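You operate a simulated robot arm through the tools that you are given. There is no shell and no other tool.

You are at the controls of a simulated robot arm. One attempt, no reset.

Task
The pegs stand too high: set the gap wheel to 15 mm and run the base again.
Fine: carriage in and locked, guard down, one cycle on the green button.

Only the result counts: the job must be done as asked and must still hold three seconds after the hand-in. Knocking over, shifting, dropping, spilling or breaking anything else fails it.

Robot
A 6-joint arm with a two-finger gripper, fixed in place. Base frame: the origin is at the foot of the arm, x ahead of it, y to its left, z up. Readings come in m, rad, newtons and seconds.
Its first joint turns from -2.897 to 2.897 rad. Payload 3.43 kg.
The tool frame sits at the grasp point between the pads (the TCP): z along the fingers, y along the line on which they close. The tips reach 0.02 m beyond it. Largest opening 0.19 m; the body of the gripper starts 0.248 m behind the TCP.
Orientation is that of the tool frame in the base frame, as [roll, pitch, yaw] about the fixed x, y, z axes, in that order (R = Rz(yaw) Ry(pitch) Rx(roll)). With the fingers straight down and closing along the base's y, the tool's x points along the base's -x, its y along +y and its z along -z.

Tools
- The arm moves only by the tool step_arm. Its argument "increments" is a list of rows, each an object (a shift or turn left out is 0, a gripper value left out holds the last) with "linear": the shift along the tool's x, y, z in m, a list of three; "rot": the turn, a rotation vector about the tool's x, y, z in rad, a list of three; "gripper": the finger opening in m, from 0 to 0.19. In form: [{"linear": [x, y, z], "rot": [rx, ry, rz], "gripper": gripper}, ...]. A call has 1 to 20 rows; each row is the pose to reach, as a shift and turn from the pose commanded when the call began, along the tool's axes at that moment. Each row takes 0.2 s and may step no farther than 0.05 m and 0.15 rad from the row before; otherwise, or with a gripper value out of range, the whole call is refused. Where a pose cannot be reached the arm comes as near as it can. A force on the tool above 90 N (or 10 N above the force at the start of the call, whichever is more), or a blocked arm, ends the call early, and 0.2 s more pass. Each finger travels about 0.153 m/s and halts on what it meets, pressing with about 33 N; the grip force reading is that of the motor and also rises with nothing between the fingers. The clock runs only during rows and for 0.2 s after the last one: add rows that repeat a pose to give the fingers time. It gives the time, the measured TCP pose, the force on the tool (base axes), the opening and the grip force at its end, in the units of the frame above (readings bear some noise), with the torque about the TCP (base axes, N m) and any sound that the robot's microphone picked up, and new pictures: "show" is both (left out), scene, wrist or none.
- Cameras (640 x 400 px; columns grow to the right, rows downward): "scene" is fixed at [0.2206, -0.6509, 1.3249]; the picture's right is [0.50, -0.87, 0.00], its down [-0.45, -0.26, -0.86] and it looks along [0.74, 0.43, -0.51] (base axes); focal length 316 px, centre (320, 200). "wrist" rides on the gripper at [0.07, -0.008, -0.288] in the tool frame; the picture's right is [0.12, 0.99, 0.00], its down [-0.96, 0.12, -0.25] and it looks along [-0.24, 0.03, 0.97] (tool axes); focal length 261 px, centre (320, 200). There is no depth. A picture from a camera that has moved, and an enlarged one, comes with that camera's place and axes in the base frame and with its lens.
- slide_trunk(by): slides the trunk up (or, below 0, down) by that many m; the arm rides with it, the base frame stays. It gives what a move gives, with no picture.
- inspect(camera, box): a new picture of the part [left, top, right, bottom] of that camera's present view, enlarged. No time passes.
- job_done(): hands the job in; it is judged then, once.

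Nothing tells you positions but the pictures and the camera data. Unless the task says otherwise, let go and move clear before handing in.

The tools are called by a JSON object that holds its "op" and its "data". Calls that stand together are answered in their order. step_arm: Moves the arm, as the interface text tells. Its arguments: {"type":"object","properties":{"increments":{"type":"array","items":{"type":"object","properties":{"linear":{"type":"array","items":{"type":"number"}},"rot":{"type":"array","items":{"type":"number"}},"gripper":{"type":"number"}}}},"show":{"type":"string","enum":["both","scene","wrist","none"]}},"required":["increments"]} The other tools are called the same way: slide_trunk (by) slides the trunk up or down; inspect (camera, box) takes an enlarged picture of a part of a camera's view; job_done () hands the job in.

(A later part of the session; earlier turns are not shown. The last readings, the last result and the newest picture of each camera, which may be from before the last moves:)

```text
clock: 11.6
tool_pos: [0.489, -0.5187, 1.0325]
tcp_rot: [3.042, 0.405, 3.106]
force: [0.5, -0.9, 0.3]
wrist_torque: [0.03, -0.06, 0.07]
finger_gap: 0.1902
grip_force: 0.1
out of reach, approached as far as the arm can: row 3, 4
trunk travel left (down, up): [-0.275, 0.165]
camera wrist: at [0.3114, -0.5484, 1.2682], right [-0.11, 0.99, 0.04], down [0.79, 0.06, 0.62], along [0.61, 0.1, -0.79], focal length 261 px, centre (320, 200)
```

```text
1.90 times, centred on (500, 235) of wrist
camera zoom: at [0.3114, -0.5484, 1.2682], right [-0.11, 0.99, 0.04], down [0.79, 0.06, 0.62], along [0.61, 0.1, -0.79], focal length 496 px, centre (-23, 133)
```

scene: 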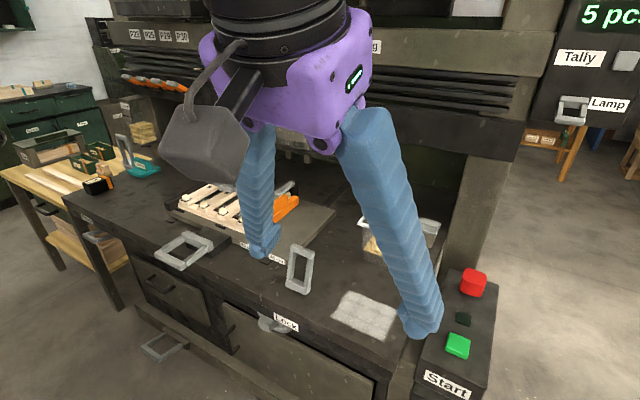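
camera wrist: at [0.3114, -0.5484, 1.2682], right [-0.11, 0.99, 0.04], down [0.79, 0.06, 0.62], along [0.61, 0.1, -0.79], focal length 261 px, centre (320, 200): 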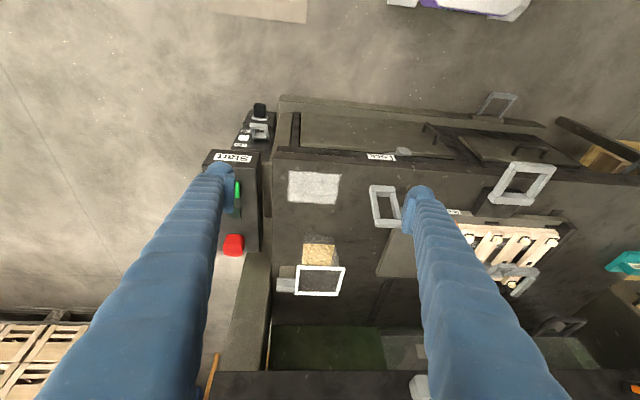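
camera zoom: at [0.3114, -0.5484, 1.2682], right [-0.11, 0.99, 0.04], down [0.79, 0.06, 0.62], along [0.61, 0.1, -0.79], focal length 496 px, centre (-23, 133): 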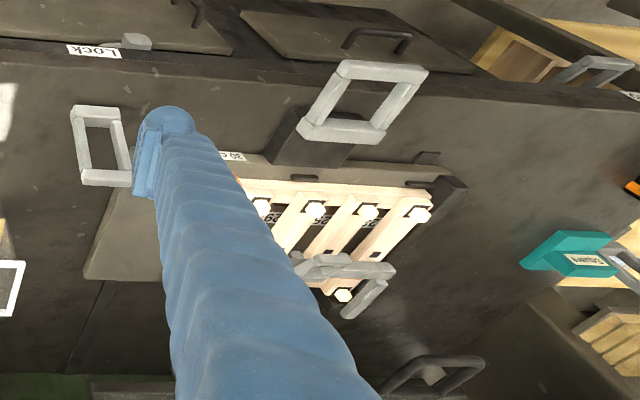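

The lower box holds an On/Off switch, with On lit, and a black knob, so it isn't the wheel. I'll lower and tilt the camera in front of the bench to see the handwheel under "Lock".

{"op": "step_arm", "data": {"increments": [{"linear": [0.0257, 0.0133, 0.0304], "rot": [0, -0.06, 0]}, {"linear": [0.0514, 0.0266, 0.0607], "rot": [0, -0.12, 0]}, {"linear": [0.0772, 0.0399, 0.0911], "rot": [0, -0.18, 0]}, {"linear": [0.1029, 0.0532, 0.1214], "rot": [0, -0.24, 0]}, {"linear": [0.1286, 0.0665, 0.1518], "rot": [0, -0.3, 0]}, {"linear": [0.1543, 0.0798, 0.1821], "rot": [0, -0.36, 0]}]}}

```text
clock: 13.0
tool_pos: [0.4169, -0.4146, 0.8141]
tcp_rot: [3.016, 0.761, 3.058]
force: [-0.3, 0.0, 0.5]
wrist_torque: [-0.02, 0.0, -0.04]
finger_gap: 0.1899
grip_force: 0.0
trunk travel left (down, up): [-0.275, 0.165]
camera wrist: at [0.1675, -0.4384, 0.9711], right [-0.09, 1.0, 0.01], down [0.52, 0.04, 0.85], along [0.85, 0.08, -0.52], focal length 261 px, centre (320, 200)
```

scene: 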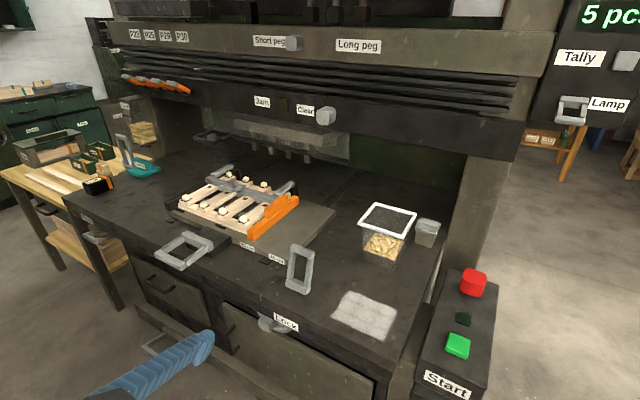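
wrist: 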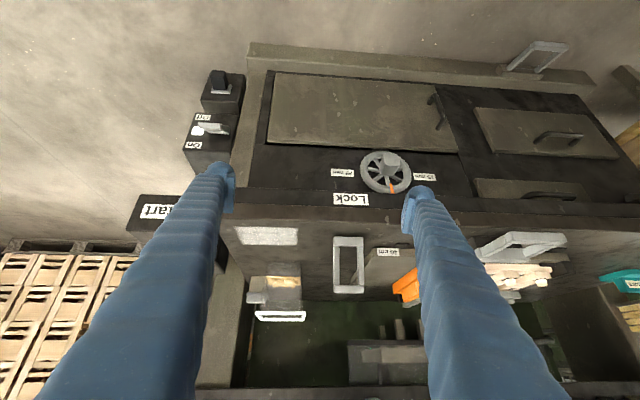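

Now I see the handwheel under the bench front with "mm" labels to either side and an orange mark, which must be the gap wheel. Enlarging it.

{"op": "inspect", "data": {"camera": "wrist", "box": [320, 140, 450, 220]}}

{"op": "inspect", "data": {"camera": "wrist", "box": [320, 200, 600, 320]}}

{"op": "inspect", "data": {"camera": "wrist", "box": [230, 220, 420, 400]}}

```text
4.92 times, centred on (385, 180) of wrist
camera zoom: at [0.1675, -0.4384, 0.9711], right [-0.09, 1.0, 0.01], down [0.52, 0.04, 0.85], along [0.85, 0.08, -0.52], focal length 1283 px, centre (0, 298)
```

zoom: 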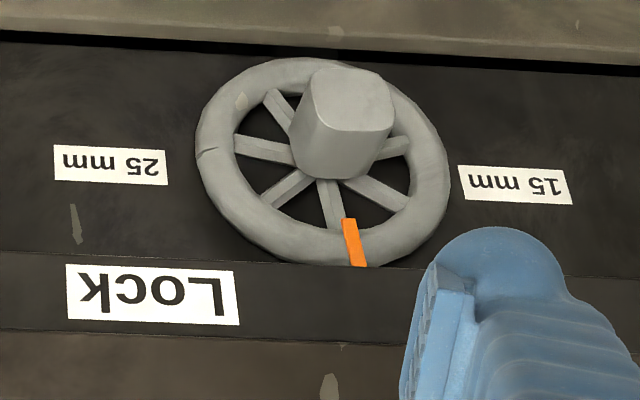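

```text
2.29 times, centred on (460, 260) of wrist
camera zoom: at [0.1675, -0.4384, 0.9711], right [-0.09, 1.0, 0.01], down [0.52, 0.04, 0.85], along [0.85, 0.08, -0.52], focal length 596 px, centre (0, 63)
```

zoom: 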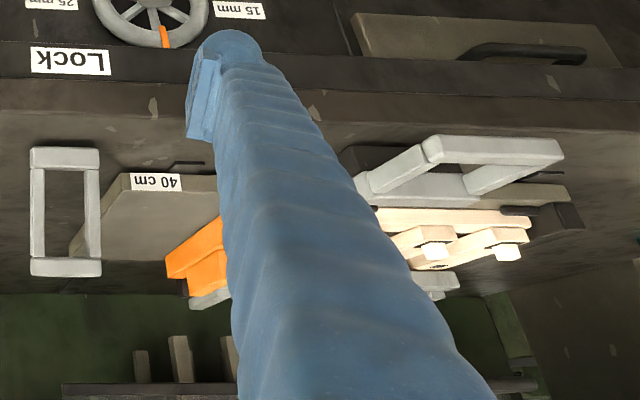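

```text
2.22 times, centred on (325, 310) of wrist
camera zoom: at [0.1675, -0.4384, 0.9711], right [-0.09, 1.0, 0.01], down [0.52, 0.04, 0.85], along [0.85, 0.08, -0.52], focal length 579 px, centre (309, -44)
```

zoom: 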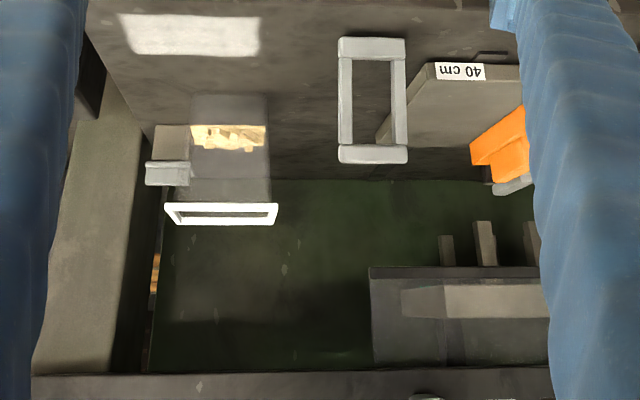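

I take the gap wheel's centre to be about (0.70, -0.21, 0.55), facing me, recessed below the bench apron (front x ≈ 0.60). Its pointer is near the top and 15 mm is at the left. I'll lower the arm in front of the bench and level the tool to face the wheel.

{"op": "step_arm", "data": {"increments": [{"linear": [0.0213, 0.022, 0.0283], "rot": [0.005, -0.1007, -0.0106]}, {"linear": [0.0426, 0.0441, 0.0565], "rot": [0.01, -0.2014, -0.0212]}, {"linear": [0.0639, 0.0661, 0.0848], "rot": [0.0149, -0.3021, -0.0317]}, {"linear": [0.0853, 0.0881, 0.1131], "rot": [0.0199, -0.4028, -0.0423]}, {"linear": [0.1066, 0.1101, 0.1413], "rot": [0.0249, -0.5034, -0.0529]}, {"linear": [0.1279, 0.1322, 0.1696], "rot": [0.0299, -0.6041, -0.0635]}, {"linear": [0.1492, 0.1542, 0.1978], "rot": [0.0348, -0.7048, -0.074]}, {"linear": [0.1705, 0.1762, 0.2261], "rot": [0.0398, -0.8055, -0.0846]}]}}

```text
clock: 14.8
tool_pos: [0.4446, -0.2517, 0.6111]
tcp_rot: [-3.128, 1.55, -3.117]
force: [-0.4, 0.7, 0.5]
wrist_torque: [-0.01, 0.01, -0.05]
finger_gap: 0.1903
grip_force: 0.0
out of reach, approached as far as the arm can: row 7, 8
trunk travel left (down, up): [-0.275, 0.165]
camera wrist: at [0.158, -0.265, 0.5467], right [-0.02, 0.99, -0.12], down [-0.23, 0.11, 0.97], along [0.97, 0.04, 0.23], focal length 261 px, centre (320, 200)
```

scene: 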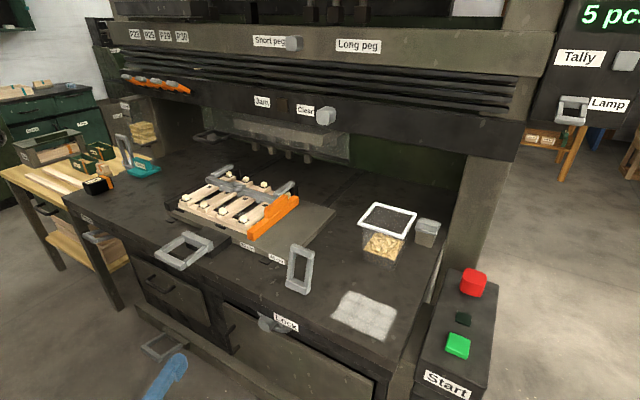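
wrist: 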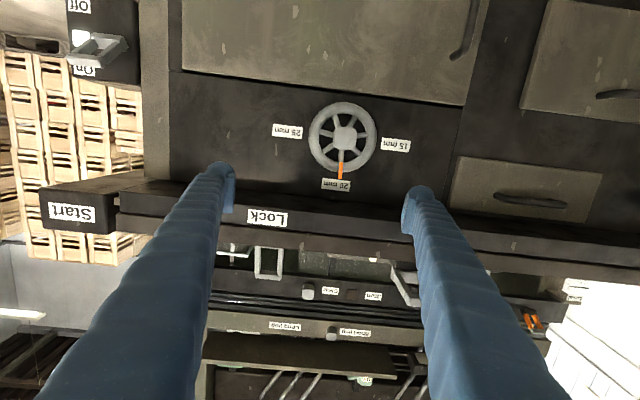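

The tool is level now and the wheel is in clear view, with 15, 20 and 25 mm labels around it and the orange pointer near 20. Enlarging for exact geometry.

{"op": "inspect", "data": {"camera": "wrist", "box": [260, 80, 420, 200]}}

{"op": "inspect", "data": {"camera": "wrist", "box": [40, 160, 440, 360]}}

```text
3.33 times, centred on (340, 140) of wrist
camera zoom: at [0.158, -0.265, 0.5467], right [-0.02, 0.99, -0.12], down [-0.23, 0.11, 0.97], along [0.97, 0.04, 0.23], focal length 869 px, centre (253, 400)
```

zoom: 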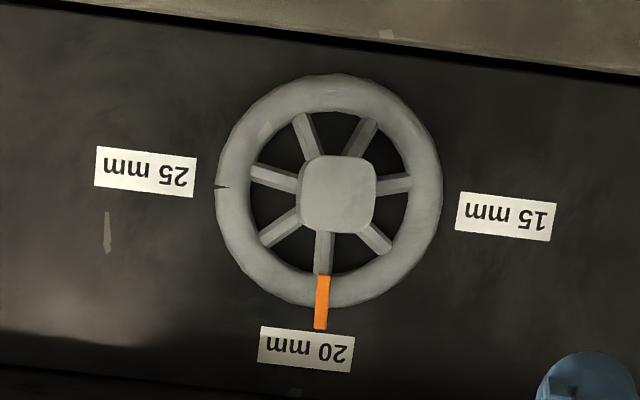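

```text
1.60 times, centred on (240, 260) of wrist
camera zoom: at [0.158, -0.265, 0.5467], right [-0.02, 0.99, -0.12], down [-0.23, 0.11, 0.97], along [0.97, 0.04, 0.23], focal length 417 px, centre (448, 104)
```

zoom: 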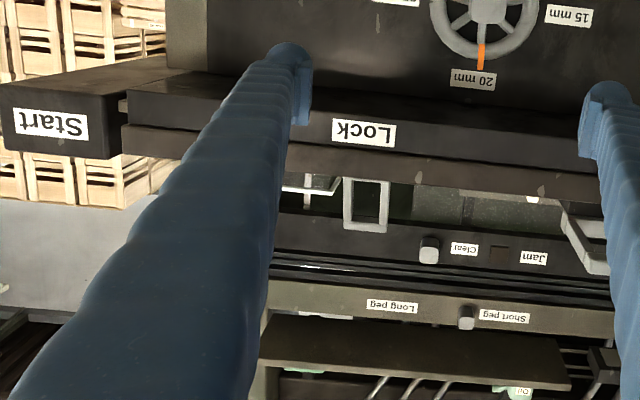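

The hub knob is about 4 cm wide with its face near (0.654, -0.211, 0.542), and the wheel plane is near x = 0.71. I'll narrow the fingers to 0.10 and approach to just in front of the knob.

{"op": "step_arm", "data": {"increments": [{"linear": [0.0132, 0.0078, 0.0314], "rot": [0.002, -0.004, 0], "gripper": 0.1}, {"linear": [0.0265, 0.0156, 0.0629], "rot": [0.004, -0.008, 0]}, {"linear": [0.0397, 0.0234, 0.0943], "rot": [0.007, -0.012, 0]}, {"linear": [0.053, 0.0312, 0.1258], "rot": [0.009, -0.016, 0]}, {"linear": [0.0662, 0.039, 0.1572], "rot": [0.011, -0.021, 0]}, {"linear": [0.0662, 0.039, 0.1572], "rot": [0.011, -0.021, 0]}], "show": "both"}}

```text
clock: 16.2
tool_pos: [0.6215, -0.2357, 0.6083]
tcp_rot: [0.021, 1.556, 0.014]
force: [0.3, -0.1, 0.5]
wrist_torque: [-0.02, -0.01, -0.03]
finger_gap: 0.0998
grip_force: 0.1
out of reach, approached as far as the arm can: row 1, 2, 3, 4, 5, 6
trunk travel left (down, up): [-0.275, 0.165]
camera wrist: at [0.3367, -0.2405, 0.5338], right [0.01, 0.99, -0.12], down [-0.26, 0.12, 0.96], along [0.97, 0.02, 0.26], focal length 261 px, centre (320, 200)
```

scene: 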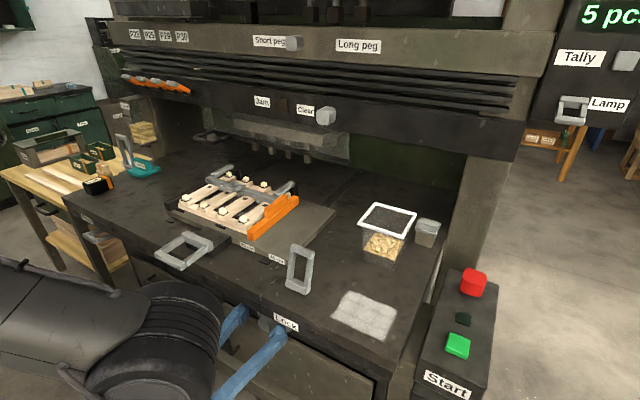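
wrist: 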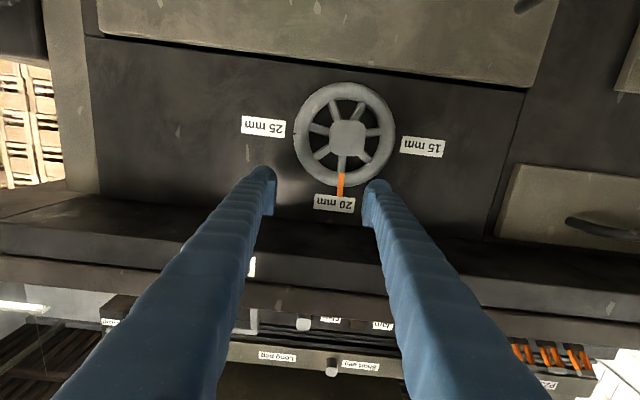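

The arm bottoms out at z ≈ 0.61 here, so I'll lower the trunk to bring the tool to the wheel's height.

{"op": "slide_trunk", "data": {"by": -0.06}}

```text
clock: 17.2
tool_pos: [0.621, -0.2354, 0.5476]
tcp_rot: [0.017, 1.556, 0.013]
force: [-0.9, -0.1, -0.2]
wrist_torque: [0.0, 0.02, 0.0]
finger_gap: 0.1
grip_force: 0.0
trunk travel left (down, up): [-0.215, 0.225]
```

{"op": "step_arm", "data": {"increments": [{"linear": [-0.022, 0.012, -0.005]}, {"linear": [-0.045, 0.024, -0.01]}], "show": "none"}}

{"op": "slide_trunk", "data": {"by": -0.05}}

{"op": "step_arm", "data": {"increments": [{"linear": [0, 0, 0]}]}}

{"op": "inspect", "data": {"camera": "wrist", "box": [240, 60, 440, 210]}}

```text
clock: 17.8
tool_pos: [0.6102, -0.2146, 0.5911]
tcp_rot: [0.027, 1.557, 0.018]
force: [-1.1, 0.0, -0.7]
wrist_torque: [-0.01, -0.03, 0.02]
finger_gap: 0.0999
grip_force: 0.0
trunk travel left (down, up): [-0.215, 0.225]
```

```text
clock: 18.7
tool_pos: [0.6111, -0.2143, 0.5425]
tcp_rot: [0.02, 1.555, 0.013]
force: [0.3, -0.9, 0.0]
wrist_torque: [0.01, -0.04, -0.02]
finger_gap: 0.0998
grip_force: 0.1
trunk travel left (down, up): [-0.165, 0.275]
```

```text
clock: 19.1
tool_pos: [0.6106, -0.2148, 0.5424]
tcp_rot: [0.026, 1.555, 0.019]
force: [0.5, 0.2, 0.2]
wrist_torque: [0.04, 0.01, -0.01]
finger_gap: 0.0999
grip_force: 0.1
trunk travel left (down, up): [-0.165, 0.275]
camera wrist: at [0.3253, -0.2201, 0.4677], right [0.01, 0.99, -0.12], down [-0.26, 0.12, 0.96], along [0.97, 0.02, 0.26], focal length 261 px, centre (320, 200)
```

scene: 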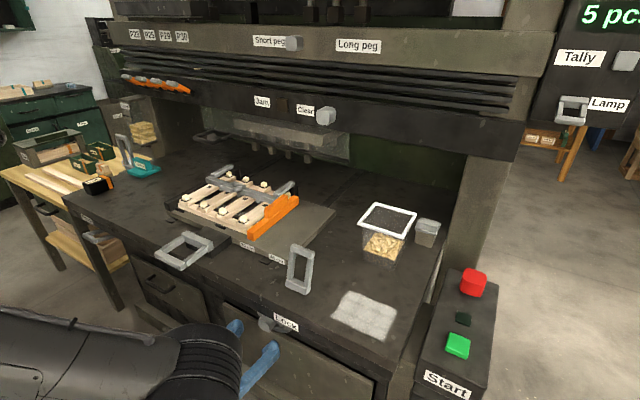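
wrist: 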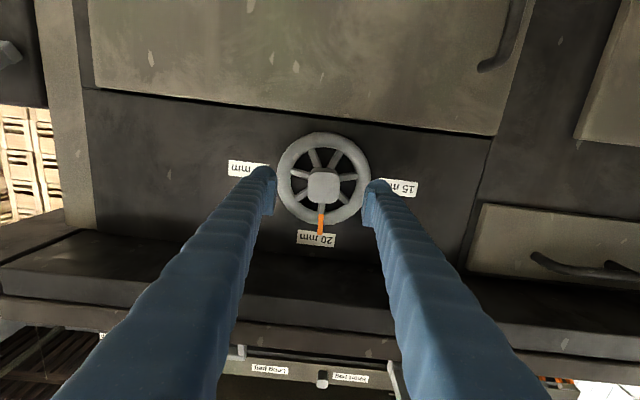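

```text
2.67 times, centred on (340, 135) of wrist
camera zoom: at [0.3253, -0.2201, 0.4677], right [0.01, 0.99, -0.12], down [-0.26, 0.12, 0.96], along [0.97, 0.02, 0.26], focal length 695 px, centre (267, 373)
```

zoom: 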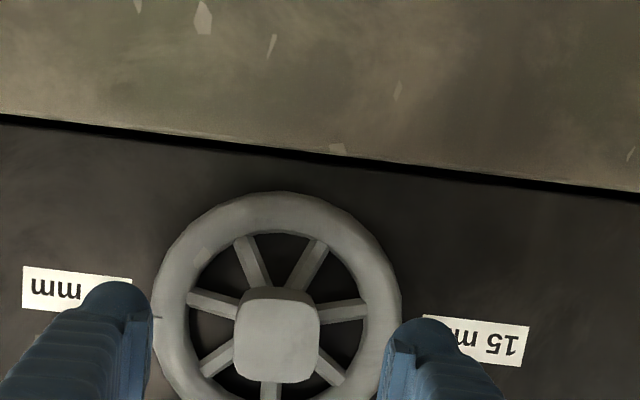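

The fingers straddle the knob. I'll advance 5 cm along the tool and look.

{"op": "step_arm", "data": {"increments": [{"linear": [0.001, 0.002, 0.015], "rot": [0, 0.008, 0]}, {"linear": [0.002, 0.004, 0.03], "rot": [0, 0.0155, 0]}, {"linear": [0.003, 0.004, 0.045], "rot": [0, 0.0155, 0]}, {"linear": [0.003, 0.004, 0.052], "rot": [0, 0.0155, 0]}]}}

{"op": "inspect", "data": {"camera": "wrist", "box": [240, 100, 400, 260]}}

{"op": "inspect", "data": {"camera": "scene", "box": [200, 290, 320, 390]}}

```text
clock: 20.1
tool_pos: [0.6637, -0.2098, 0.5365]
tcp_rot: [1.58, 1.568, 1.574]
force: [0.8, -0.2, -0.2]
wrist_torque: [0.01, 0.01, 0.0]
finger_gap: 0.0999
grip_force: 0.1
trunk travel left (down, up): [-0.165, 0.275]
camera wrist: at [0.3772, -0.2162, 0.4681], right [0.01, 0.99, -0.12], down [-0.25, 0.12, 0.96], along [0.97, 0.02, 0.25], focal length 261 px, centre (320, 200)
```

scene: 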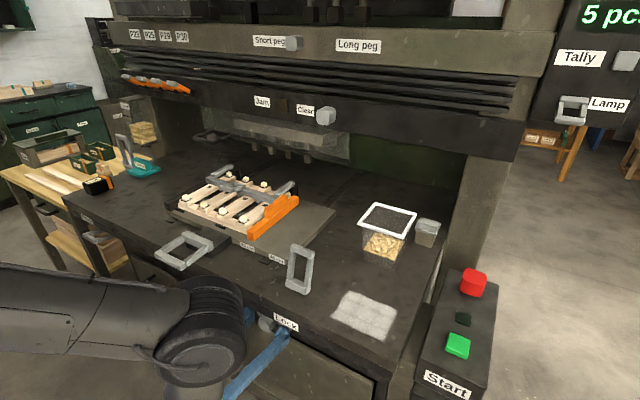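
wrist: 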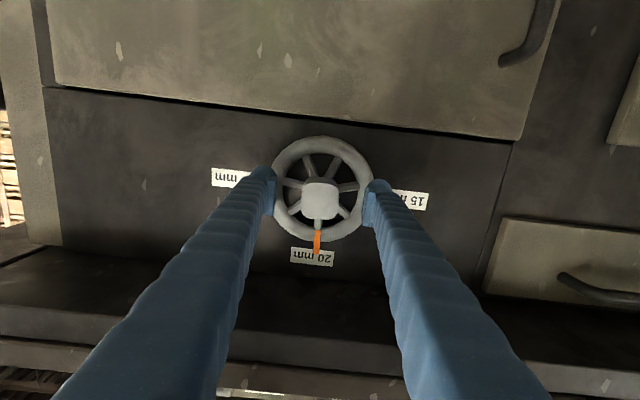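

```text
2.50 times, centred on (320, 180) of wrist
camera zoom: at [0.3772, -0.2162, 0.4681], right [0.01, 0.99, -0.12], down [-0.25, 0.12, 0.96], along [0.97, 0.02, 0.25], focal length 652 px, centre (320, 250)
```

zoom: 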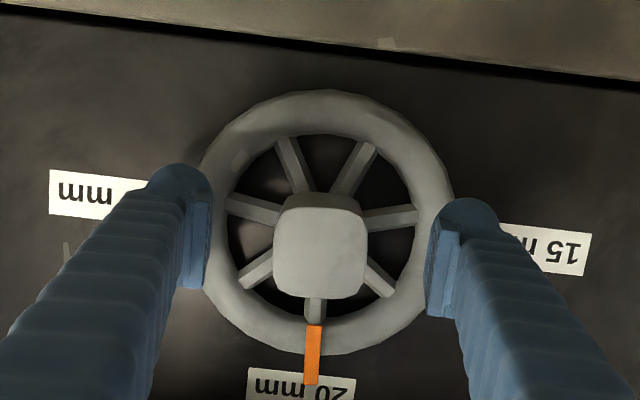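

```text
4.00 times, centred on (260, 340) of scene
camera zoom: at [0.2206, -0.6509, 1.3249], right [0.5, -0.87, 0.0], down [-0.45, -0.26, -0.86], along [0.74, 0.43, -0.51], focal length 1264 px, centre (560, -360)
```

zoom: 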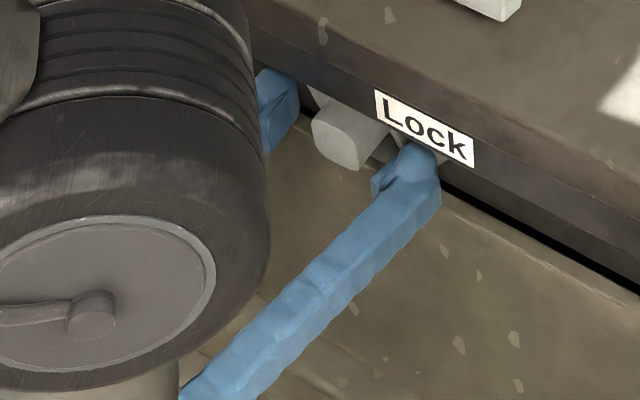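

The knob sits centred between the pads with about 2.5 cm of overlap. I'll close on it.

{"op": "step_arm", "data": {"increments": [{"linear": [-0.002, 0, 0.003], "gripper": 0.08}, {"linear": [-0.002, 0, 0.003], "gripper": 0.06}, {"linear": [-0.002, 0, 0.003], "gripper": 0.03}, {"linear": [-0.002, 0, 0.003], "gripper": 0.03}]}}

{"op": "inspect", "data": {"camera": "wrist", "box": [240, 100, 400, 260]}}

```text
clock: 21.1
tool_pos: [0.6657, -0.2089, 0.5399]
tcp_rot: [1.493, 1.569, 1.489]
force: [2.6, 4.5, 0.7]
wrist_torque: [-0.11, 0.02, 0.09]
finger_gap: 0.0413
grip_force: 45.1
trunk travel left (down, up): [-0.165, 0.275]
camera wrist: at [0.3798, -0.2161, 0.4709], right [0.01, 0.99, -0.12], down [-0.25, 0.12, 0.96], along [0.97, 0.02, 0.25], focal length 261 px, centre (320, 200)
```

scene: 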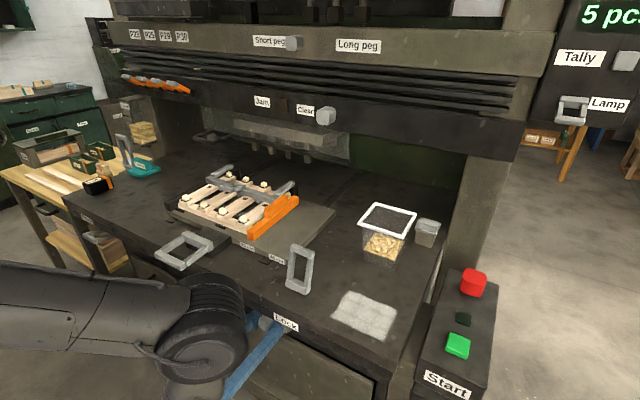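
wrist: 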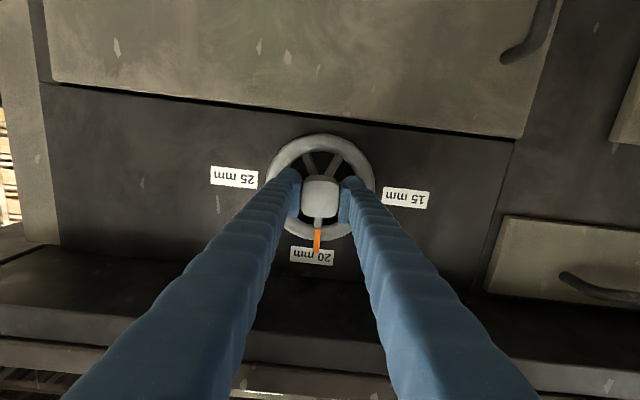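

```text
2.50 times, centred on (320, 180) of wrist
camera zoom: at [0.3798, -0.2161, 0.4709], right [0.01, 0.99, -0.12], down [-0.25, 0.12, 0.96], along [0.97, 0.02, 0.25], focal length 652 px, centre (320, 250)
```

zoom: 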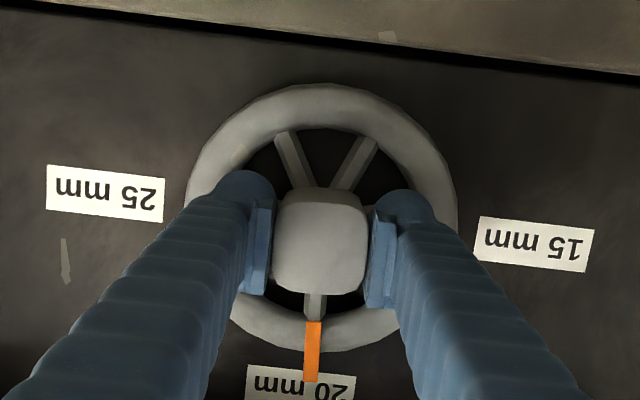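

The knob is held at 41 mm. Now a test turn of -0.3 rad about the tool axis, which should bring the pointer toward 15 mm.

{"op": "step_arm", "data": {"increments": [{"rot": [0, 0, -0.1]}, {"rot": [0, 0, -0.2]}, {"rot": [0, 0, -0.3]}]}}

{"op": "inspect", "data": {"camera": "wrist", "box": [240, 100, 400, 260]}}

```text
clock: 21.9
tool_pos: [0.6652, -0.2106, 0.5407]
tcp_rot: [-1.573, 1.271, -1.578]
force: [16.7, 15.3, 1.0]
wrist_torque: [0.12, -0.13, 0.21]
finger_gap: 0.0409
grip_force: 44.7
trunk travel left (down, up): [-0.165, 0.275]
camera wrist: at [0.3795, -0.2369, 0.4767], right [0.0, 0.91, -0.41], down [-0.24, 0.4, 0.88], along [0.97, 0.1, 0.23], focal length 261 px, centre (320, 200)
```

scene: 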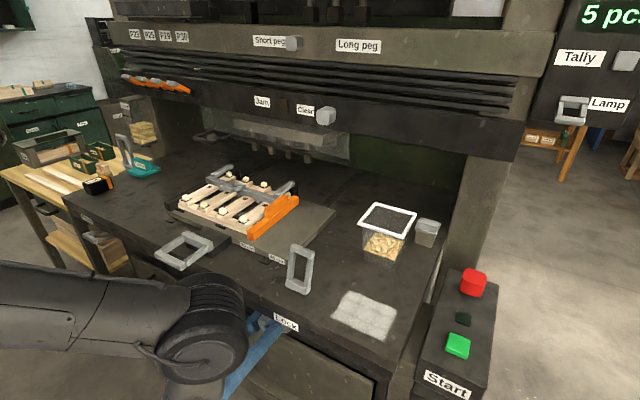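
wrist: 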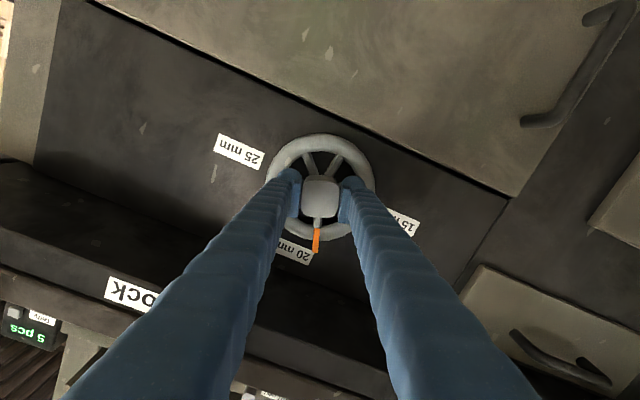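

```text
2.50 times, centred on (320, 180) of wrist
camera zoom: at [0.3795, -0.2369, 0.4767], right [0.0, 0.91, -0.41], down [-0.24, 0.4, 0.88], along [0.97, 0.1, 0.23], focal length 652 px, centre (320, 250)
```

zoom: 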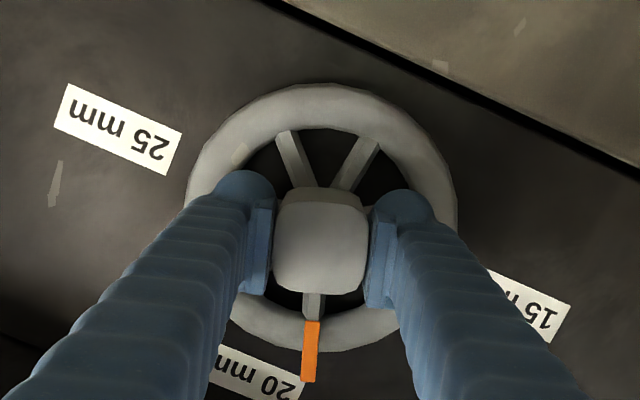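

The wheel follows the tool. I'll continue the turn by another 1.05 rad, then fine-tune.

{"op": "step_arm", "data": {"increments": [{"rot": [0, 0, -0.12]}, {"rot": [0, 0, -0.24]}, {"rot": [0, 0, -0.36]}, {"rot": [0, 0, -0.48]}, {"rot": [0, 0, -0.6]}, {"rot": [0, 0, -0.72]}, {"rot": [0, 0, -0.84]}, {"rot": [0, 0, -0.95]}, {"rot": [0, 0, -1.05]}]}}

{"op": "inspect", "data": {"camera": "wrist", "box": [240, 100, 400, 260]}}

```text
clock: 23.9
tool_pos: [0.6639, -0.2095, 0.5405]
tcp_rot: [-1.575, 0.22, -1.578]
force: [-4.4, 22.6, -21.7]
wrist_torque: [0.13, -0.03, 0.36]
finger_gap: 0.0405
grip_force: 45.5
trunk travel left (down, up): [-0.165, 0.275]
camera wrist: at [0.3788, -0.2781, 0.5348], right [0.0, 0.1, -0.99], down [-0.24, 0.97, 0.1], along [0.97, 0.24, 0.02], focal length 261 px, centre (320, 200)
```

scene: 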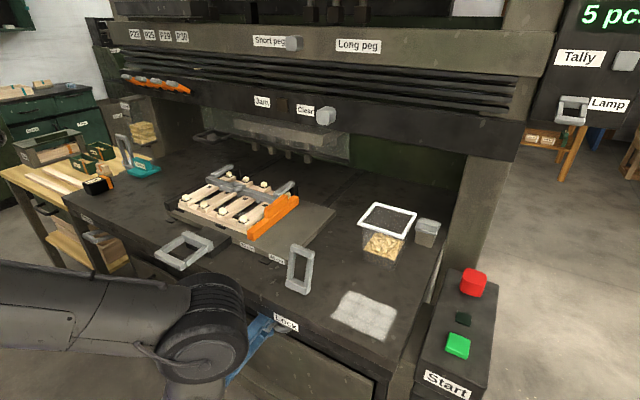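
wrist: 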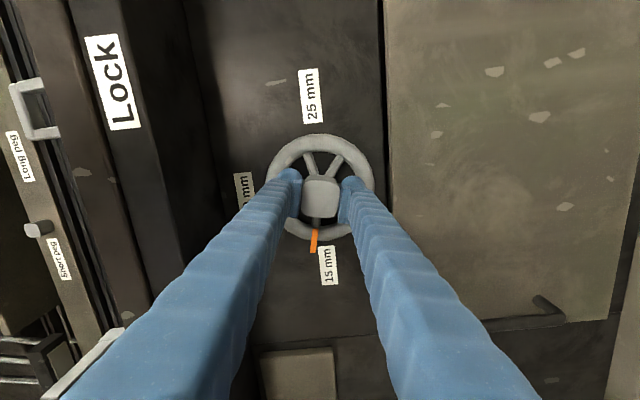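

```text
2.50 times, centred on (320, 180) of wrist
camera zoom: at [0.3788, -0.2781, 0.5348], right [0.0, 0.1, -0.99], down [-0.24, 0.97, 0.1], along [0.97, 0.24, 0.02], focal length 652 px, centre (320, 250)
```

zoom: 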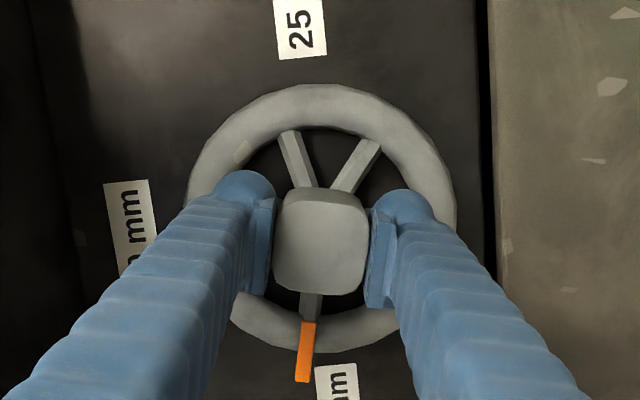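

The pointer is about 12° short of the 15 mm mark, with a slight slip. I'll turn a little further.

{"op": "step_arm", "data": {"increments": [{"rot": [0, 0, -0.1]}, {"rot": [0, 0, -0.2]}, {"rot": [0, 0, -0.24]}, {"rot": [0, 0, -0.24]}]}}

{"op": "inspect", "data": {"camera": "wrist", "box": [240, 100, 400, 300]}}

```text
clock: 24.9
tool_pos: [0.6651, -0.2111, 0.5387]
tcp_rot: [-1.572, -0.018, -1.579]
force: [-21.7, 15.8, -20.6]
wrist_torque: [0.28, 0.28, 0.04]
finger_gap: 0.0413
grip_force: 45.2
trunk travel left (down, up): [-0.165, 0.275]
camera wrist: at [0.379, -0.2776, 0.5513], right [0.0, -0.14, -0.99], down [-0.24, 0.96, -0.13], along [0.97, 0.24, -0.04], focal length 261 px, centre (320, 200)
```

scene: 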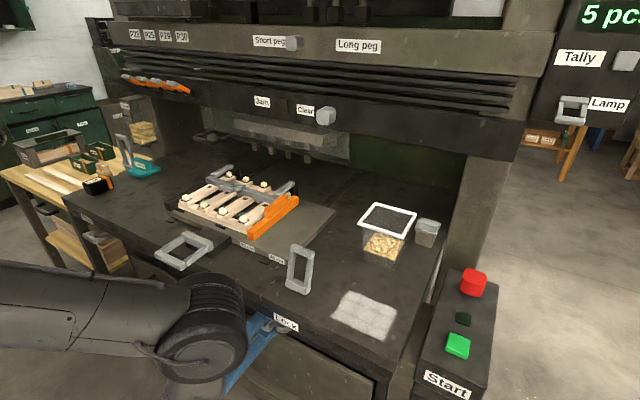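
wrist: 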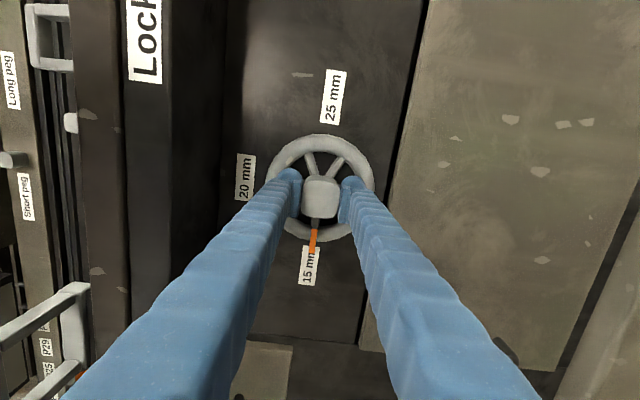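

```text
2.00 times, centred on (320, 200) of wrist
camera zoom: at [0.379, -0.2776, 0.5513], right [0.0, -0.14, -0.99], down [-0.24, 0.96, -0.13], along [0.97, 0.24, -0.04], focal length 521 px, centre (320, 200)
```

zoom: 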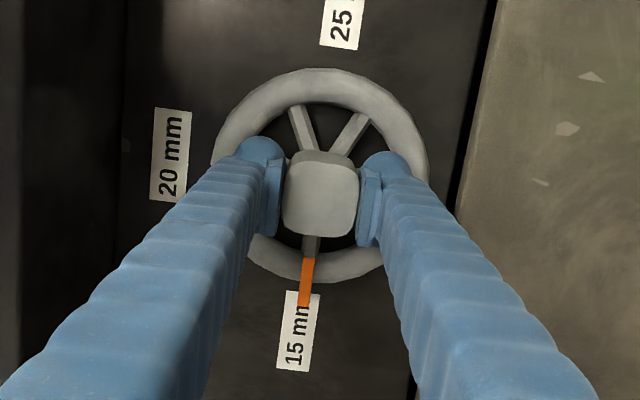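

The pointer now appears to meet the 15 mm label. Let me look at it very closely.

{"op": "inspect", "data": {"camera": "wrist", "box": [280, 210, 350, 290]}}

{"op": "inspect", "data": {"camera": "wrist", "box": [220, 60, 420, 300]}}

```text
5.00 times, centred on (315, 250) of wrist
camera zoom: at [0.379, -0.2776, 0.5513], right [0.0, -0.14, -0.99], down [-0.24, 0.96, -0.13], along [0.97, 0.24, -0.04], focal length 1303 px, centre (345, -50)
```

zoom: 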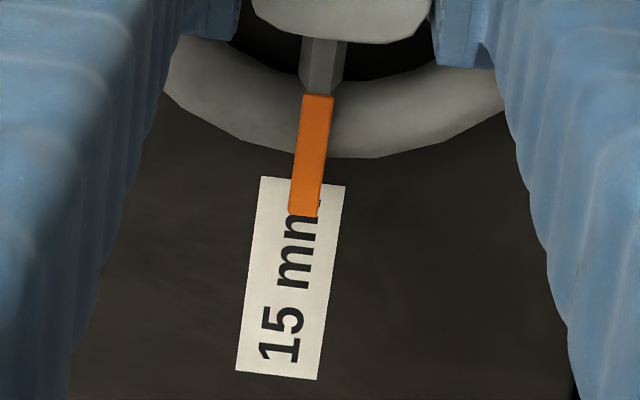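

```text
1.67 times, centred on (320, 180) of wrist
camera zoom: at [0.379, -0.2776, 0.5513], right [0.0, -0.14, -0.99], down [-0.24, 0.96, -0.13], along [0.97, 0.24, -0.04], focal length 434 px, centre (320, 233)
```

zoom: 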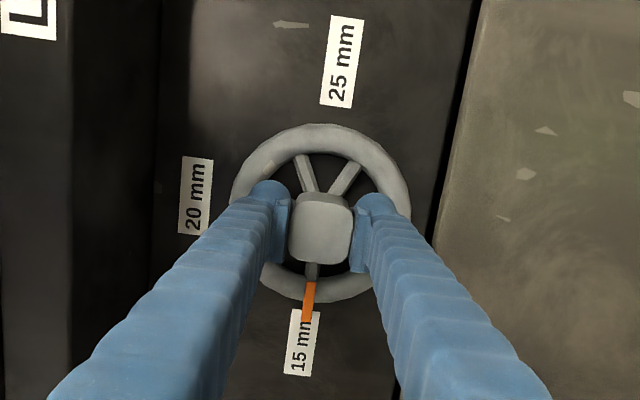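

The pointer lies level with the 15 mm label, within a degree by my numbers. I'll let go gently and back off.

{"op": "step_arm", "data": {"increments": [{"gripper": 0.045}, {"gripper": 0.06}, {"gripper": 0.075}, {"gripper": 0.08}, {"linear": [0, 0, -0.02], "gripper": 0.08}, {"linear": [0, 0, -0.045], "gripper": 0.08}, {"linear": [0, 0, -0.07], "gripper": 0.08}]}}

{"op": "inspect", "data": {"camera": "wrist", "box": [220, 60, 420, 300]}}

```text
clock: 26.5
tool_pos: [0.5952, -0.21, 0.5436]
tcp_rot: [-1.571, -0.018, -1.578]
force: [0.0, -0.4, 0.8]
wrist_torque: [0.0, -0.02, -0.04]
finger_gap: 0.0801
grip_force: 0.0
trunk travel left (down, up): [-0.165, 0.275]
camera wrist: at [0.3081, -0.2772, 0.5535], right [0.0, -0.14, -0.99], down [-0.24, 0.96, -0.13], along [0.97, 0.24, -0.03], focal length 261 px, centre (320, 200)
```

scene: 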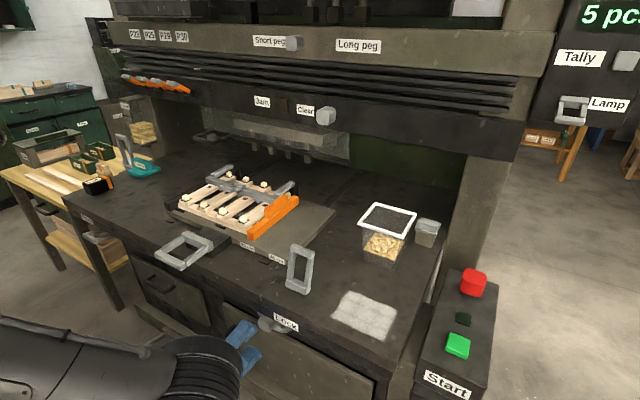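
wrist: 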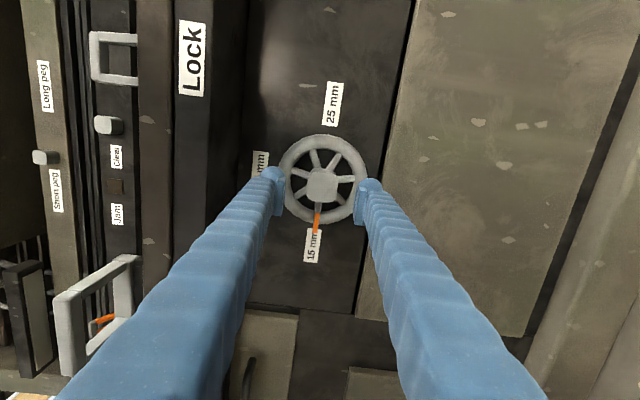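

```text
1.67 times, centred on (320, 180) of wrist
camera zoom: at [0.3081, -0.2772, 0.5535], right [0.0, -0.14, -0.99], down [-0.24, 0.96, -0.13], along [0.97, 0.24, -0.03], focal length 434 px, centre (320, 233)
```

zoom: 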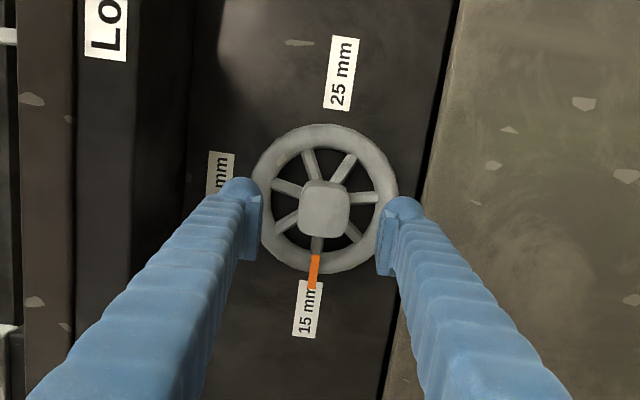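

{"op": "inspect", "data": {"camera": "wrist", "box": [280, 120, 370, 280]}}

```text
2.50 times, centred on (325, 200) of wrist
camera zoom: at [0.3081, -0.2772, 0.5535], right [0.0, -0.14, -0.99], down [-0.24, 0.96, -0.13], along [0.97, 0.24, -0.03], focal length 652 px, centre (308, 200)
```

zoom: 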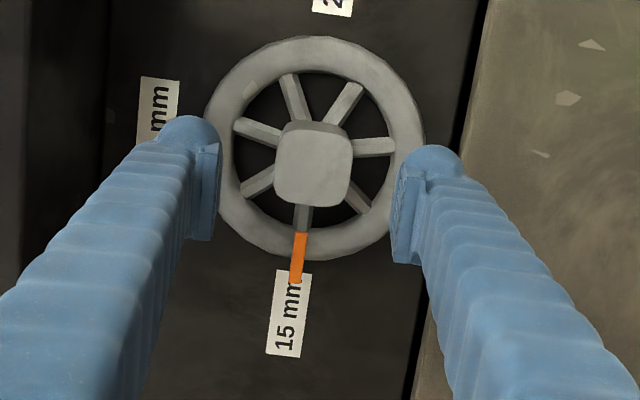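

The gap wheel reads 15 mm after release. Next I'll back out from under the apron and rise while turning the tool to point down, closing along x, ready for the carriage handle.

{"op": "step_arm", "data": {"increments": [{"linear": [0, 0, -0.04]}, {"linear": [0, 0, -0.08]}, {"linear": [0, 0, -0.11]}, {"linear": [0, -0.0364, -0.11], "rot": [-0.1427, 0, 0]}, {"linear": [0, -0.0727, -0.11], "rot": [-0.2854, 0, 0]}, {"linear": [0, -0.1091, -0.11], "rot": [-0.4281, 0, 0]}, {"linear": [0, -0.1455, -0.11], "rot": [-0.5708, 0, 0]}, {"linear": [0, -0.1818, -0.11], "rot": [-0.7135, 0, 0]}, {"linear": [0, -0.2182, -0.11], "rot": [-0.8562, 0, 0]}, {"linear": [0, -0.2545, -0.11], "rot": [-0.9989, 0, 0]}, {"linear": [0, -0.2909, -0.11], "rot": [-1.1416, 0, 0]}, {"linear": [0, -0.3273, -0.11], "rot": [-1.2843, 0, 0]}, {"linear": [0, -0.3636, -0.11], "rot": [-1.427, 0, 0]}, {"linear": [0, -0.4, -0.11], "rot": [-1.57, 0, 0]}]}}

```text
clock: 29.7
tool_pos: [0.5792, -0.1582, 0.8934]
tcp_rot: [-2.794, 0.181, -1.606]
force: [0.1, -0.7, -0.9]
wrist_torque: [0.34, 0.15, 0.14]
finger_gap: 0.0802
grip_force: 0.1
out of reach, approached as far as the arm can: row 7, 8, 9, 10, 11, 13, 14
trunk travel left (down, up): [-0.165, 0.275]
stopped in row 14: the arm was blocked; the commanded pose is now the measured one
camera wrist: at [0.4876, -0.2735, 1.15], right [-0.94, -0.02, -0.35], down [-0.16, 0.92, 0.36], along [0.32, 0.4, -0.86], focal length 261 px, centre (320, 200)
```

scene: 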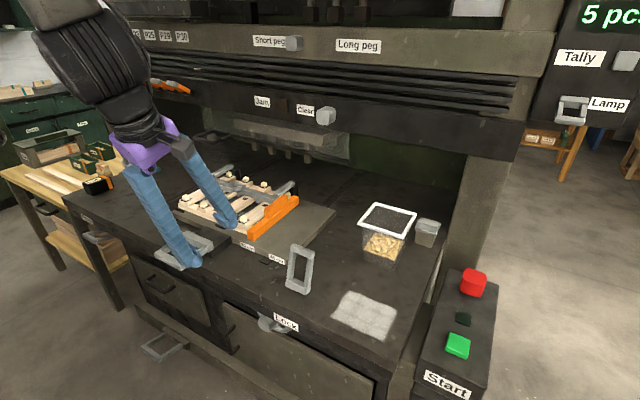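
wrist: 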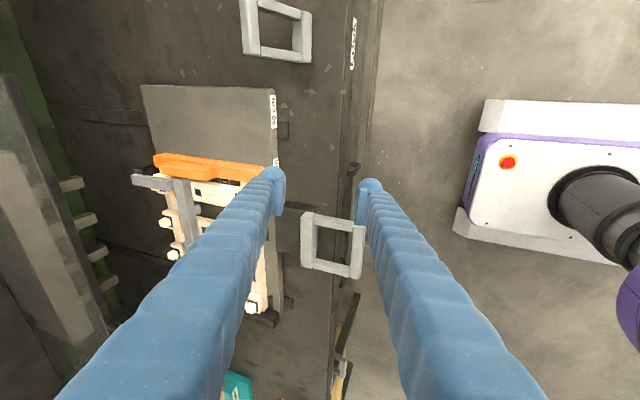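

The arm is cramped with the trunk low, so I'll raise the trunk back up.

{"op": "slide_trunk", "data": {"by": 0.11}}

{"op": "inspect", "data": {"camera": "wrist", "box": [100, 60, 420, 340]}}

```text
clock: 31.1
tool_pos: [0.5797, -0.1559, 1.0039]
tcp_rot: [-2.792, 0.18, -1.605]
force: [0.1, -0.3, 0.4]
wrist_torque: [0.04, -0.02, 0.01]
finger_gap: 0.08
grip_force: 0.0
trunk travel left (down, up): [-0.275, 0.165]
```

```text
1.43 times, centred on (260, 200) of wrist
camera zoom: at [0.4864, -0.2712, 1.2615], right [-0.93, -0.02, -0.35], down [-0.16, 0.92, 0.36], along [0.32, 0.4, -0.86], focal length 372 px, centre (406, 200)
```

zoom: 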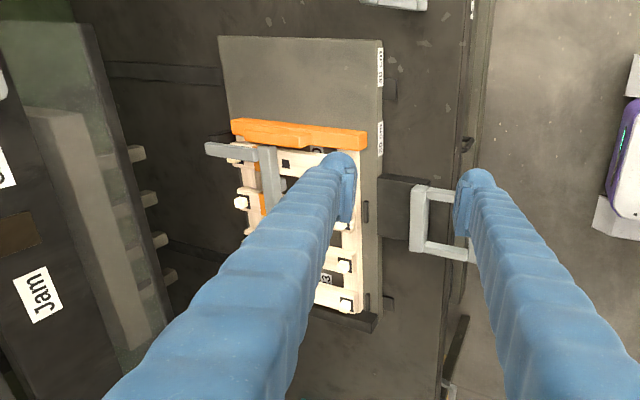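

Now I'll square the tool to point straight down above the carriage handle area.

{"op": "step_arm", "data": {"increments": [{"linear": [-0.0287, -0.002, 0.0063], "rot": [-0.088, 0.043, -0.0163]}, {"linear": [-0.0574, -0.004, 0.0126], "rot": [-0.1759, 0.0861, -0.0326]}, {"linear": [-0.086, -0.0059, 0.0188], "rot": [-0.2639, 0.1292, -0.0489]}, {"linear": [-0.1147, -0.0079, 0.0251], "rot": [-0.3518, 0.1722, -0.0652]}]}}

{"op": "inspect", "data": {"camera": "scene", "box": [130, 190, 290, 300]}}

```text
clock: 32.1
tool_pos: [0.5811, -0.0387, 0.9755]
tcp_rot: [-3.089, 0.09, -1.568]
force: [-0.1, 0.8, -0.8]
wrist_torque: [-0.13, 0.09, 0.01]
finger_gap: 0.0796
grip_force: 0.1
out of reach, approached as far as the arm can: row 3, 4
trunk travel left (down, up): [-0.275, 0.165]
camera wrist: at [0.5761, -0.1351, 1.2561], right [-0.99, -0.12, -0.06], down [-0.13, 0.94, 0.33], along [0.02, 0.33, -0.94], focal length 261 px, centre (320, 200)
```

scene: 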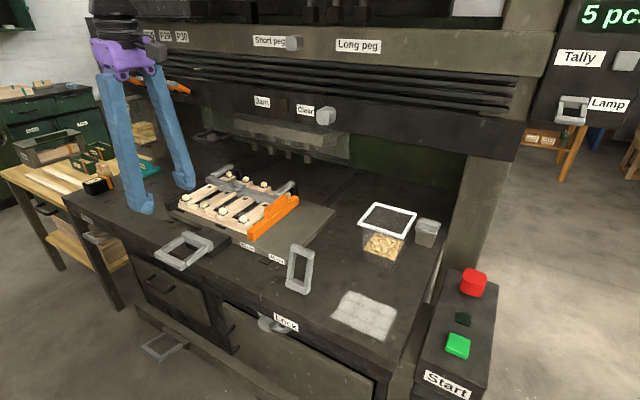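
wrist: 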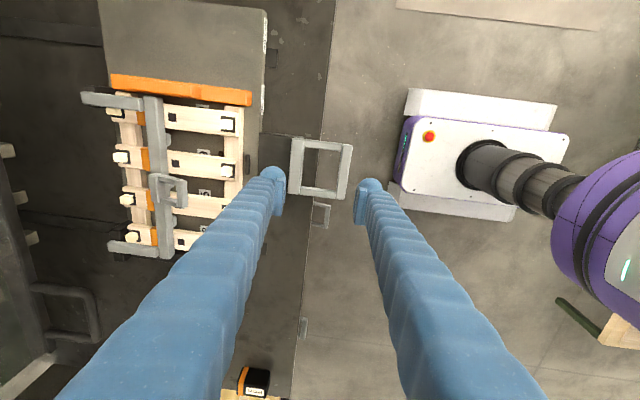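

```text
3.64 times, centred on (210, 245) of scene
camera zoom: at [0.2206, -0.6509, 1.3249], right [0.5, -0.87, 0.0], down [-0.45, -0.26, -0.86], along [0.74, 0.43, -0.51], focal length 1149 px, centre (720, 36)
```

zoom: 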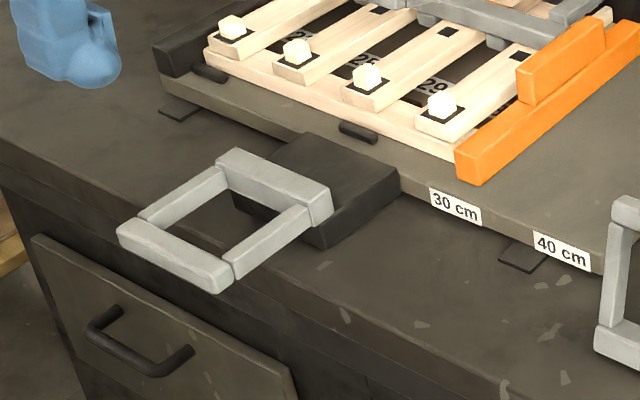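

The carriage handle loop lies flat at z ≈ 0.80, its outer bar at about (0.546, -0.035). I'll lower the open fingers over that bar.

{"op": "step_arm", "data": {"increments": [{"linear": [0.0056, 0.0219, 0.02], "rot": [-0.026, 0.045, 0]}, {"linear": [0.0113, 0.0438, 0.06], "rot": [-0.0525, 0.09, 0]}, {"linear": [0.0113, 0.0438, 0.1], "rot": [-0.0525, 0.09, 0]}, {"linear": [0.0113, 0.0438, 0.12], "rot": [-0.0525, 0.09, 0]}]}}

{"op": "inspect", "data": {"camera": "scene", "box": [130, 190, 290, 300]}}

```text
clock: 33.1
tool_pos: [0.5407, -0.0384, 0.848]
tcp_rot: [-3.127, 0.023, -1.57]
force: [0.2, -0.6, 0.6]
wrist_torque: [0.01, 0.03, 0.02]
finger_gap: 0.0801
grip_force: 0.1
out of reach, approached as far as the arm can: row 1, 2, 3, 4
trunk travel left (down, up): [-0.275, 0.165]
camera wrist: at [0.5449, -0.1151, 1.1351], right [-0.99, -0.12, -0.02], down [-0.12, 0.96, 0.27], along [-0.01, 0.27, -0.96], focal length 261 px, centre (320, 200)
```

scene: 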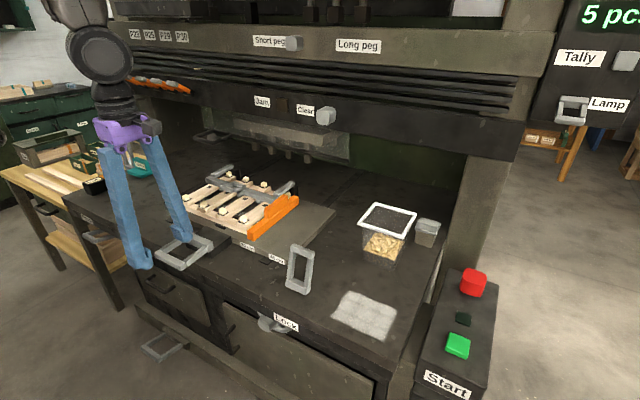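
wrist: 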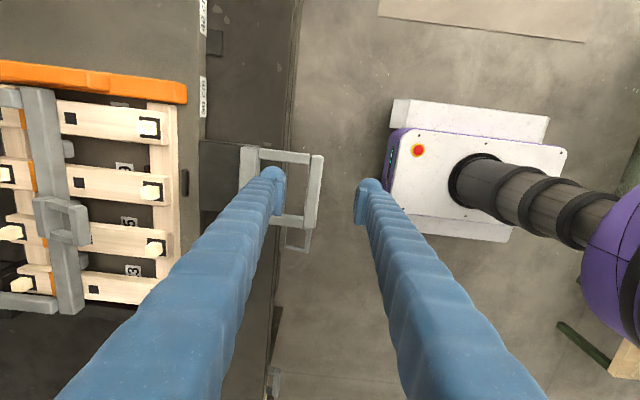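

```text
3.64 times, centred on (210, 245) of scene
camera zoom: at [0.2206, -0.6509, 1.3249], right [0.5, -0.87, 0.0], down [-0.45, -0.26, -0.86], along [0.74, 0.43, -0.51], focal length 1149 px, centre (720, 36)
```

zoom: 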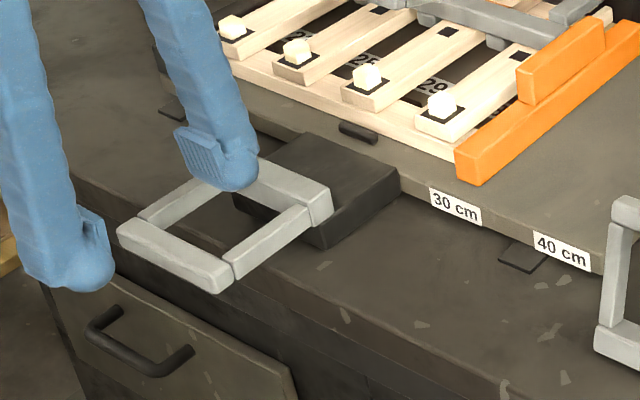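

{"op": "step_arm", "data": {"increments": [{"linear": [-0.005, -0.011, 0.01]}, {"linear": [-0.005, -0.011, 0.025]}, {"linear": [-0.005, -0.011, 0.041]}]}}

{"op": "inspect", "data": {"camera": "scene", "box": [130, 190, 290, 300]}}

```text
clock: 33.9
tool_pos: [0.5512, -0.0327, 0.8066]
tcp_rot: [-3.134, 0.013, -1.571]
force: [0.2, 1.1, 0.2]
wrist_torque: [0.01, 0.0, 0.02]
finger_gap: 0.0801
grip_force: 0.1
out of reach, approached as far as the arm can: row 1, 2
trunk travel left (down, up): [-0.275, 0.165]
camera wrist: at [0.5577, -0.1067, 1.0943], right [-0.99, -0.12, -0.01], down [-0.12, 0.96, 0.26], along [-0.02, 0.26, -0.97], focal length 261 px, centre (320, 200)
```

scene: 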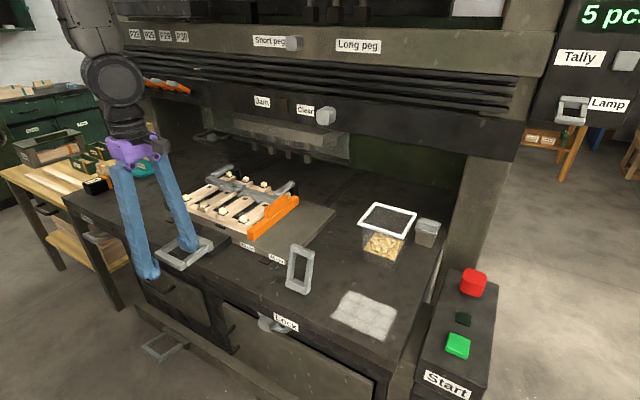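
wrist: 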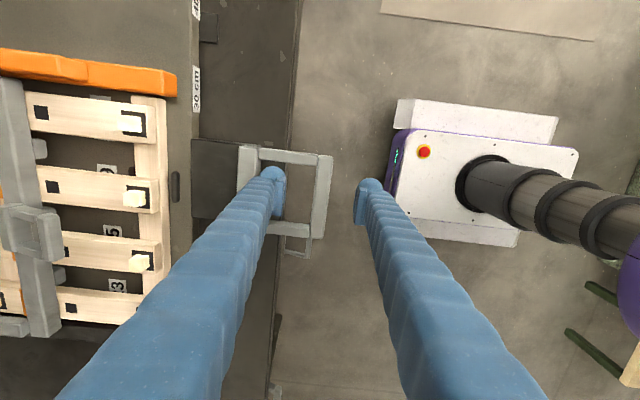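

```text
3.64 times, centred on (210, 245) of scene
camera zoom: at [0.2206, -0.6509, 1.3249], right [0.5, -0.87, 0.0], down [-0.45, -0.26, -0.86], along [0.74, 0.43, -0.51], focal length 1149 px, centre (720, 36)
```

zoom: 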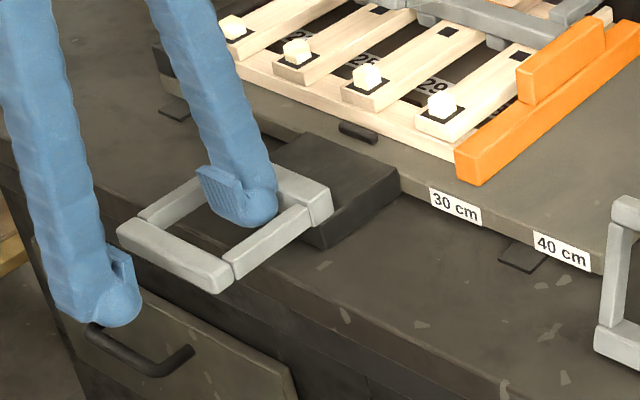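

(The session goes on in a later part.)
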